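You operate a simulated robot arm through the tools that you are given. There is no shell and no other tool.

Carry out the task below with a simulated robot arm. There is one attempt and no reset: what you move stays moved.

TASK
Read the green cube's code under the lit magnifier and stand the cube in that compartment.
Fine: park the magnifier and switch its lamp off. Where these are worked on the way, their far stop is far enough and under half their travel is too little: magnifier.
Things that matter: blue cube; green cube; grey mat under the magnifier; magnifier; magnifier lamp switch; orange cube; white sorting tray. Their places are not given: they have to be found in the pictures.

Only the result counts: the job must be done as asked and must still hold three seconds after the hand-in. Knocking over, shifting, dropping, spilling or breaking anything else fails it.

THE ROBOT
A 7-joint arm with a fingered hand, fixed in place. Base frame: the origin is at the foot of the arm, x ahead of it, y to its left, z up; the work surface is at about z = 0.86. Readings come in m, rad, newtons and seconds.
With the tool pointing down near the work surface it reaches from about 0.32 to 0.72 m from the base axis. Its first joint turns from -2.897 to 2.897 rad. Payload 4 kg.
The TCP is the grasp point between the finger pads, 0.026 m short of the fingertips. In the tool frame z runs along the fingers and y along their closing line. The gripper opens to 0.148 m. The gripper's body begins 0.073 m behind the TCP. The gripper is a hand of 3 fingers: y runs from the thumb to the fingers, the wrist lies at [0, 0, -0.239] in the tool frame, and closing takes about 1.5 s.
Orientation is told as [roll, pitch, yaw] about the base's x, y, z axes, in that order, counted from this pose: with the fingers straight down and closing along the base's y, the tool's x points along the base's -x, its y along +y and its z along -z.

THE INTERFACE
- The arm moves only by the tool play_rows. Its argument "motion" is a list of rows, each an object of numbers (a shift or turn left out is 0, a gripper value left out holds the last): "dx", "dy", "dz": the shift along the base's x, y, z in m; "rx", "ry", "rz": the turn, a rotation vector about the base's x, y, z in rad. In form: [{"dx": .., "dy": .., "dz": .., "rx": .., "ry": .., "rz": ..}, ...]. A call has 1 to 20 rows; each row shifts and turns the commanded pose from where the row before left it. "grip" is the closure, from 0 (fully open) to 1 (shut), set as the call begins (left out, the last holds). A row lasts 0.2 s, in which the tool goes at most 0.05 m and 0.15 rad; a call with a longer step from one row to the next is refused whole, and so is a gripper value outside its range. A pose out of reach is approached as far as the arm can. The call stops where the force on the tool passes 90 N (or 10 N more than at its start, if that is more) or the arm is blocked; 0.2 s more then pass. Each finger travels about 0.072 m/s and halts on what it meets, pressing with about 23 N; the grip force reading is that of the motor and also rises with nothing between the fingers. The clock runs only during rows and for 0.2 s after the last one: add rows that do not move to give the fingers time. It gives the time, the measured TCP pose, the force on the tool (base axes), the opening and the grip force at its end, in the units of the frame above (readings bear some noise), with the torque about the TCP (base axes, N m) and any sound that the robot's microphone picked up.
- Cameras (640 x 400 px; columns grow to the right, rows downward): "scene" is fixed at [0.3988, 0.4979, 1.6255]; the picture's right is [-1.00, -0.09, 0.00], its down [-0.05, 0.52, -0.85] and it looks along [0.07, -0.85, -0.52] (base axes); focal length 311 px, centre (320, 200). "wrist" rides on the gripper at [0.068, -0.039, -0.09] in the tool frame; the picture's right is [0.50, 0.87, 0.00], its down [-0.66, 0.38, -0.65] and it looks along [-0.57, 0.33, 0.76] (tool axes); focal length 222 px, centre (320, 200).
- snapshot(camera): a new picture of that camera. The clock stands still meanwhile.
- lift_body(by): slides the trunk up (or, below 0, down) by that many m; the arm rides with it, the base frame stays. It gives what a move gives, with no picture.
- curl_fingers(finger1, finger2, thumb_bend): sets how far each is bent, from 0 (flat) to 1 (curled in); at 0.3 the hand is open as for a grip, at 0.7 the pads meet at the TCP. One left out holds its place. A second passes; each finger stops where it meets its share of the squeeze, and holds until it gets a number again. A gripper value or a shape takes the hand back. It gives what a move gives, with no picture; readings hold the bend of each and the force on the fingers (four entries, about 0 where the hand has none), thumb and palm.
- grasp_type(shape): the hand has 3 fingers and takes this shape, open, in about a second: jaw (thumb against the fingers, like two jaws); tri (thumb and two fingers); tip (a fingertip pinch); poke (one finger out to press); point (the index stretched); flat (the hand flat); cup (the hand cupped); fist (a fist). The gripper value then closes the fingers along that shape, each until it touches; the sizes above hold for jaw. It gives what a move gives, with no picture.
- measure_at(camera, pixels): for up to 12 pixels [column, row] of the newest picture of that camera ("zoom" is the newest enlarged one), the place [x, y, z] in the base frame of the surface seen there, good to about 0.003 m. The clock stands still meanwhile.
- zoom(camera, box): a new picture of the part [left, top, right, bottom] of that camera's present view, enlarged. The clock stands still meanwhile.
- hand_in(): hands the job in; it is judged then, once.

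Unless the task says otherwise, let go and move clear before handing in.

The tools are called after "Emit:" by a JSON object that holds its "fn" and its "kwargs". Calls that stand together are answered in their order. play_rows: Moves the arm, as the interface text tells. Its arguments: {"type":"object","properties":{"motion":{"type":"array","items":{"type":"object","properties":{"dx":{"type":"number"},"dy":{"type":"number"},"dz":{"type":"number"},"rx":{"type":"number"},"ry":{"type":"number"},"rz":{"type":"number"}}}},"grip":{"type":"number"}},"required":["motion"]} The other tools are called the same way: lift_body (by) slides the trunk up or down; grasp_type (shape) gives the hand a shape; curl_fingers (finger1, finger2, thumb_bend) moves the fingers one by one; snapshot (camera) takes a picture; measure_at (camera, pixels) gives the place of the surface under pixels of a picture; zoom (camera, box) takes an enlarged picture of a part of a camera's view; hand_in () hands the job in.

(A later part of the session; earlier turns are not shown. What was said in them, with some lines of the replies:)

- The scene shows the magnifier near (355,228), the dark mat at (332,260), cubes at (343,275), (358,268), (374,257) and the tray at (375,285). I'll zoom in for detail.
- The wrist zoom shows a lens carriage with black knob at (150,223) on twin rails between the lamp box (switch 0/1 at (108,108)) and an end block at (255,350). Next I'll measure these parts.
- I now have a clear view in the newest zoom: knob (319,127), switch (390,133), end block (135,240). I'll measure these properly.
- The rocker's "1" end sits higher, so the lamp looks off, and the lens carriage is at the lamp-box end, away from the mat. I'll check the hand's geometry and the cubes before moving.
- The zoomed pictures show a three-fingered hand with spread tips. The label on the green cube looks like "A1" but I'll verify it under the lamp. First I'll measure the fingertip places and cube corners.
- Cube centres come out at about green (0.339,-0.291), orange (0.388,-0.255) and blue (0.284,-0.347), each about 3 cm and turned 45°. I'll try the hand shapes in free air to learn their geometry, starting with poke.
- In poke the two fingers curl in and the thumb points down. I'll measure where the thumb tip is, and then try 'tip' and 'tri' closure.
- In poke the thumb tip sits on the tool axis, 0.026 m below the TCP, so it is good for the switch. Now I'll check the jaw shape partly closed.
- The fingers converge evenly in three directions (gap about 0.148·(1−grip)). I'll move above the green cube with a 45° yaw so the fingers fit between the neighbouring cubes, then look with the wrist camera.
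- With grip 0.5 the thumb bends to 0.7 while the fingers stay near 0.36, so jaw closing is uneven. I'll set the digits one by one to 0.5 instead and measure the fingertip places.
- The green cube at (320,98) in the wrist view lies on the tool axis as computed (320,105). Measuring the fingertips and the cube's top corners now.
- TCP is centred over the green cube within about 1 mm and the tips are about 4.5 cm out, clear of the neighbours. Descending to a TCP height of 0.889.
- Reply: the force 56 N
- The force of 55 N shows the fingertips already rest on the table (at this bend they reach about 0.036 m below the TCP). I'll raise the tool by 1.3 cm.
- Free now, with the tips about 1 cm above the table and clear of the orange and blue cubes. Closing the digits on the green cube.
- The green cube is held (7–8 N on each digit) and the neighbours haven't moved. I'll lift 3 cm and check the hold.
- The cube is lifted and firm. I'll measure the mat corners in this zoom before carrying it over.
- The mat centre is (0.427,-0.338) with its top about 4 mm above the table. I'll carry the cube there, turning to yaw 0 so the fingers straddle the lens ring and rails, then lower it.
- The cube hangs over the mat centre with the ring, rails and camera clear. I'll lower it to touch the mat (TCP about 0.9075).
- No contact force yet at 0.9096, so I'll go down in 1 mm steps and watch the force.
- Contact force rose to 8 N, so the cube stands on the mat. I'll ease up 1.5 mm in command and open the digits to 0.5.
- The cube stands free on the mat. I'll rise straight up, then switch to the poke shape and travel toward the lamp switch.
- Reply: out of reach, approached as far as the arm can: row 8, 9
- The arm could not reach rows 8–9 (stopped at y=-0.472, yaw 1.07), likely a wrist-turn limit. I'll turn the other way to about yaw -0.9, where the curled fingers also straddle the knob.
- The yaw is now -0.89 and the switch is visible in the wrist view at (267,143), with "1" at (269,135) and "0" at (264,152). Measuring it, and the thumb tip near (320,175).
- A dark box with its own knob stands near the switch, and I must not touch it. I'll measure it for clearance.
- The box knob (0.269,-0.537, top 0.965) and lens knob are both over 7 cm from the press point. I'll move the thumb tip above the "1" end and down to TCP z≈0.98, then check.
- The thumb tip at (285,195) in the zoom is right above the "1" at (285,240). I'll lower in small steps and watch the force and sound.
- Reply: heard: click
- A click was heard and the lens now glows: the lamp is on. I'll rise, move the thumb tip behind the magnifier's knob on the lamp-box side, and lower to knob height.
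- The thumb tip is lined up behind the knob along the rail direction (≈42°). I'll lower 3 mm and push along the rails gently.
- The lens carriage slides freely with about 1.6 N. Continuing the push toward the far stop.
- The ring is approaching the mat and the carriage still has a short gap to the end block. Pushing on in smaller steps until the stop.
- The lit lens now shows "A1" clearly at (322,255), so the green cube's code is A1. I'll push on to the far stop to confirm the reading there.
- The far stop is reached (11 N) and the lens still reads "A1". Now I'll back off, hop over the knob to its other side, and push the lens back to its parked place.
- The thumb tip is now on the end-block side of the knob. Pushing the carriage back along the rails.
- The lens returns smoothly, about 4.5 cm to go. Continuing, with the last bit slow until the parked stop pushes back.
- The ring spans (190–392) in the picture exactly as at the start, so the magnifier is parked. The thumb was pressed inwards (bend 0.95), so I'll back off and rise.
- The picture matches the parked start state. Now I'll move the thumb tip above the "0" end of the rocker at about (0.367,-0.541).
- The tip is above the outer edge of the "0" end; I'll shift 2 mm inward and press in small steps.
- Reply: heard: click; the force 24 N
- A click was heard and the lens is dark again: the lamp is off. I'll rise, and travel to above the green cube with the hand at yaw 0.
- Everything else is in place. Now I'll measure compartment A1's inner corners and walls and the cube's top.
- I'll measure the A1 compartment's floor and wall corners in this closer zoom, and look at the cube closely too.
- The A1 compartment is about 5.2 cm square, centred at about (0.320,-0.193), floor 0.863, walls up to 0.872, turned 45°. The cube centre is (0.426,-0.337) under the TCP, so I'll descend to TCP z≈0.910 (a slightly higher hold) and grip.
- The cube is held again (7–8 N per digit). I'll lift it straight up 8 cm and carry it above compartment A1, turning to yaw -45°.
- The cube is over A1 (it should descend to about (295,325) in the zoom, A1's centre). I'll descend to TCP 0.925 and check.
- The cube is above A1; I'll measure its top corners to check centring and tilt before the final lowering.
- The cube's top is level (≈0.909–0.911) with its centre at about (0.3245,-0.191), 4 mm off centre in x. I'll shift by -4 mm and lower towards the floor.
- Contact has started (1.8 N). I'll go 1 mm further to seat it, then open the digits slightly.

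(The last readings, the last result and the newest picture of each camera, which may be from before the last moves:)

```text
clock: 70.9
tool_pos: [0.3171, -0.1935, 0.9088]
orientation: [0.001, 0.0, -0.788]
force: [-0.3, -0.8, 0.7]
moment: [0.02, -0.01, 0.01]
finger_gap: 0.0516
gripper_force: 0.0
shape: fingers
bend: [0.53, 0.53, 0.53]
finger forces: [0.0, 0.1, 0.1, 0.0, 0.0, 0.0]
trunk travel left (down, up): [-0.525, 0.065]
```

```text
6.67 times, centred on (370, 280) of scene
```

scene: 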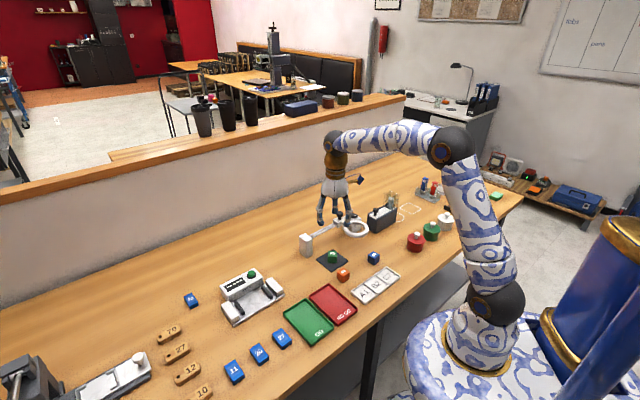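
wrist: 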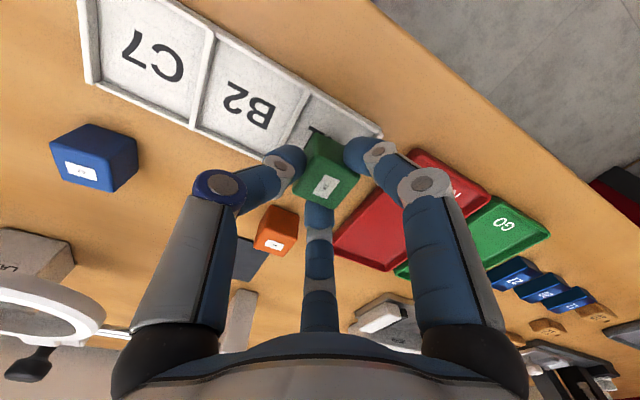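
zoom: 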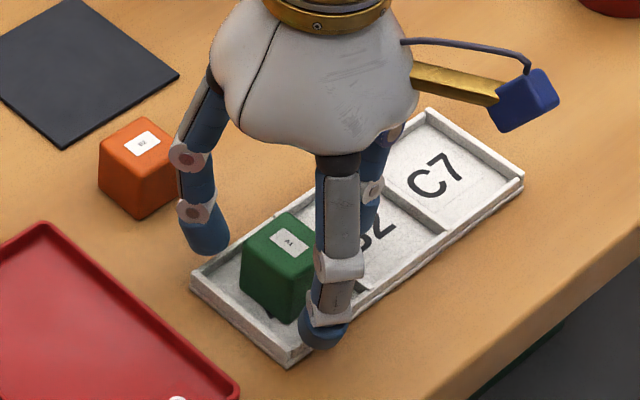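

Released with no force on the digits, and the cube stands in A1. I'll rise straight up and check everything.

Emit:
{"fn": "play_rows", "kwargs": {"motion": [{"dz": 0.01}, {"dz": 0.02}, {"dz": 0.03}, {"dz": 0.04}, {"dz": 0.04}, {"dz": 0.04}, {"dz": 0.04}, {}]}}

Emit:
{"fn": "snapshot", "kwargs": {"camera": "scene"}}

Emit:
{"fn": "zoom", "kwargs": {"camera": "scene", "box": [345, 250, 405, 310]}}

Emit:
{"fn": "zoom", "kwargs": {"camera": "scene", "box": [290, 185, 390, 285]}}

```text
clock: 72.7
tool_pos: [0.3174, -0.1934, 1.1309]
orientation: [0.002, 0.001, -0.789]
force: [-0.1, -0.2, -0.1]
moment: [0.0, -0.01, -0.05]
finger_gap: 0.0518
gripper_force: 0.1
shape: fingers
bend: [0.53, 0.53, 0.53]
finger forces: [0.1, 0.0, 0.1, 0.0, 0.1, 0.1]
trunk travel left (down, up): [-0.525, 0.065]
```

```text
taken
```

scene: 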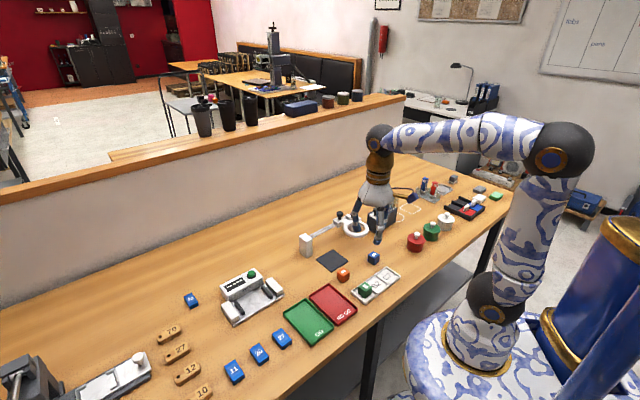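

```text
6.67 times, centred on (375, 280) of scene
```

zoom: 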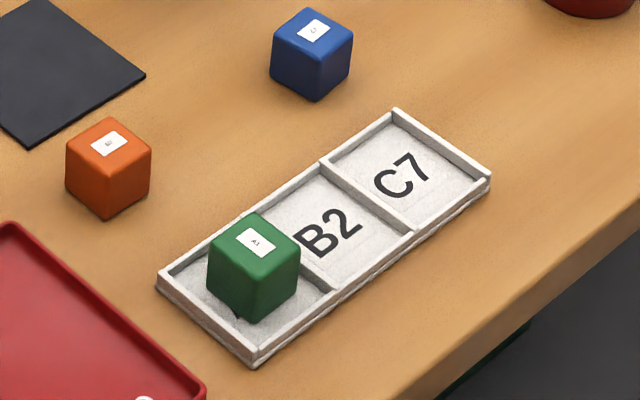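

```text
4.00 times, centred on (340, 235) of scene
```

zoom: 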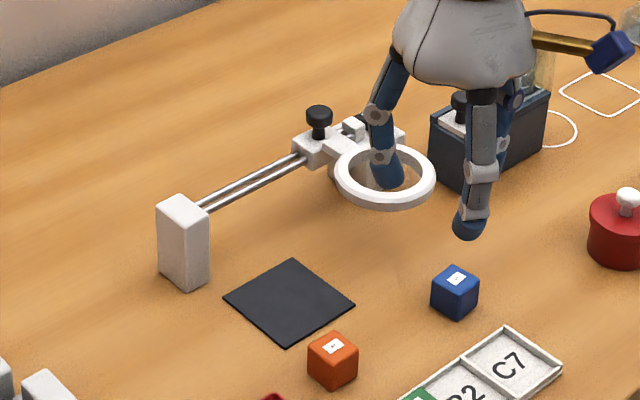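

The cube stands in A1. I'll check its top is level and at floor height, and check the switch and parked lens from the wrist camera.

Emit:
{"fn": "zoom", "kwargs": {"camera": "scene", "box": [350, 270, 390, 310]}}

Emit:
{"fn": "measure_at", "kwargs": {"camera": "zoom", "pixels": [[225, 165], [300, 205], [175, 205], [240, 245], [235, 205], [215, 320], [330, 240]]}}

Emit:
{"fn": "snapshot", "kwargs": {"camera": "wrist"}}

```text
10.00 times, centred on (370, 290) of scene
```

zoom: 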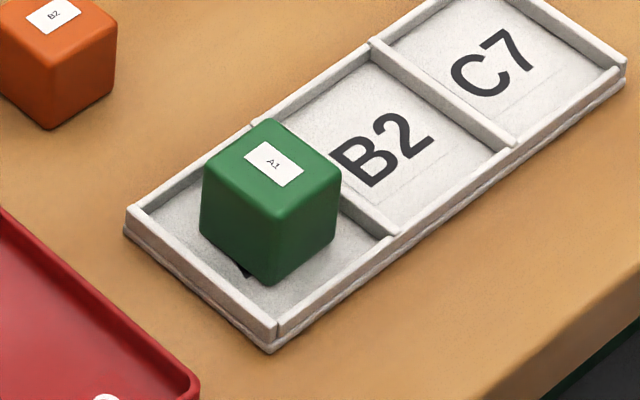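

```text
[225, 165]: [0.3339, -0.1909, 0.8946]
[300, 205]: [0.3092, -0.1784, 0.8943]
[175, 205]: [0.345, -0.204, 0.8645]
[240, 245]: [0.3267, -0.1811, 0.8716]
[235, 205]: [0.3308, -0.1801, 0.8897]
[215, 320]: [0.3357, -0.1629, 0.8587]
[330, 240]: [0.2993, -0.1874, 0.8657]
```

```text
taken
```

wrist: 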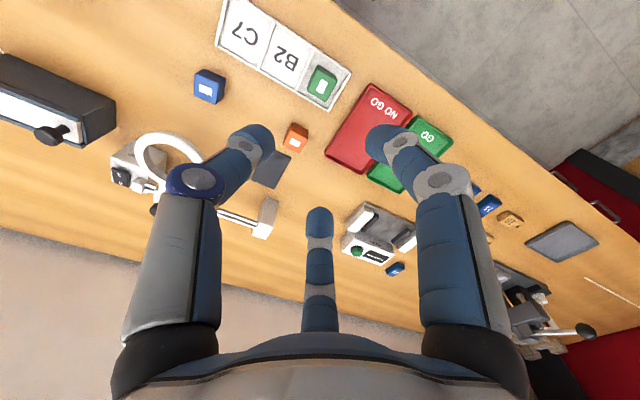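

The cube's top is at 0.894 (floor + 3 cm) and level, centred in A1. One last look at the switch and parked lens before handing in.

Emit:
{"fn": "zoom", "kwargs": {"camera": "wrist", "box": [90, 120, 300, 250]}}

Emit:
{"fn": "play_rows", "kwargs": {"motion": [{"dx": -0.02, "dz": 0.03}, {"dx": -0.02, "dz": 0.04}, {"dz": 0.04}, {"dz": 0.04}, {}]}}

Emit:
{"fn": "zoom", "kwargs": {"camera": "scene", "box": [330, 185, 390, 235]}}

```text
3.05 times, centred on (195, 185) of wrist
```

zoom: 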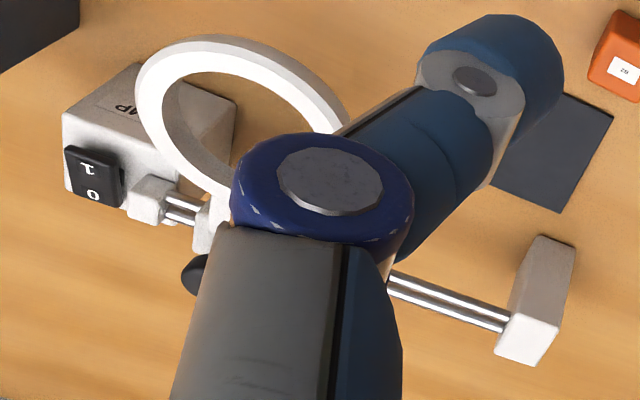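

```text
clock: 73.9
tool_pos: [0.2762, -0.1946, 1.2803]
orientation: [0.004, -0.001, -0.79]
force: [0.6, -0.1, -0.1]
moment: [-0.03, 0.0, -0.01]
finger_gap: 0.0517
gripper_force: 0.0
shape: fingers
bend: [0.53, 0.53, 0.53]
finger forces: [0.0, 0.0, 0.0, 0.0, 0.1, 0.1]
trunk travel left (down, up): [-0.525, 0.065]
```

```text
8.00 times, centred on (360, 210) of scene
```

zoom: 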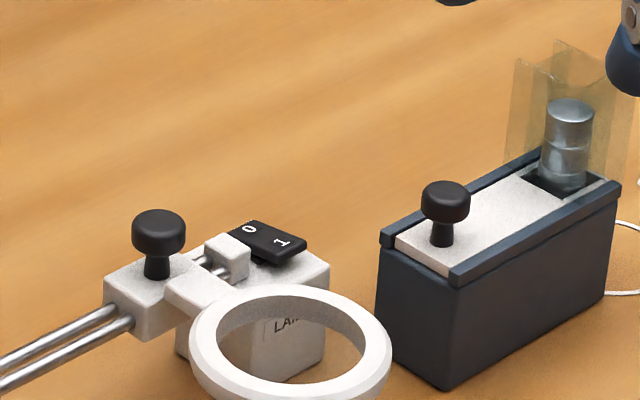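

The lens is parked as at the start, the rocker is down on "0" with the lamp dark, the green cube stands in A1, and the hand is clear. I'm handing in.

Emit:
{"fn": "hand_in", "kwargs": {}}

```text
The job is handed in.
```

The green cube's code read **A1** under the lit magnifier, and the cube now stands upright in the A1 compartment. I've handed the job in; no verdict has come back.

- **Reading:** I put the cube on the grey mat, switched the lamp on and slid the lens to its far stop, where it showed "A1" clearly.
- **Cube:** it sits level on the tray floor, near the middle of A1, and the hand is well clear of it.
- **Magnifier:** the lens is back at its parked stop, in the same place as at the start.
- **Lamp:** the switch is down on "0" and the lens is dark.
- **Everything else:** the final pictures show no sign that the blue or orange cubes or anything else was moved.

When I first reached for the cube, the fingertips pressed on the table with about 55 N. I raised the hand before gripping, and nothing shifted.
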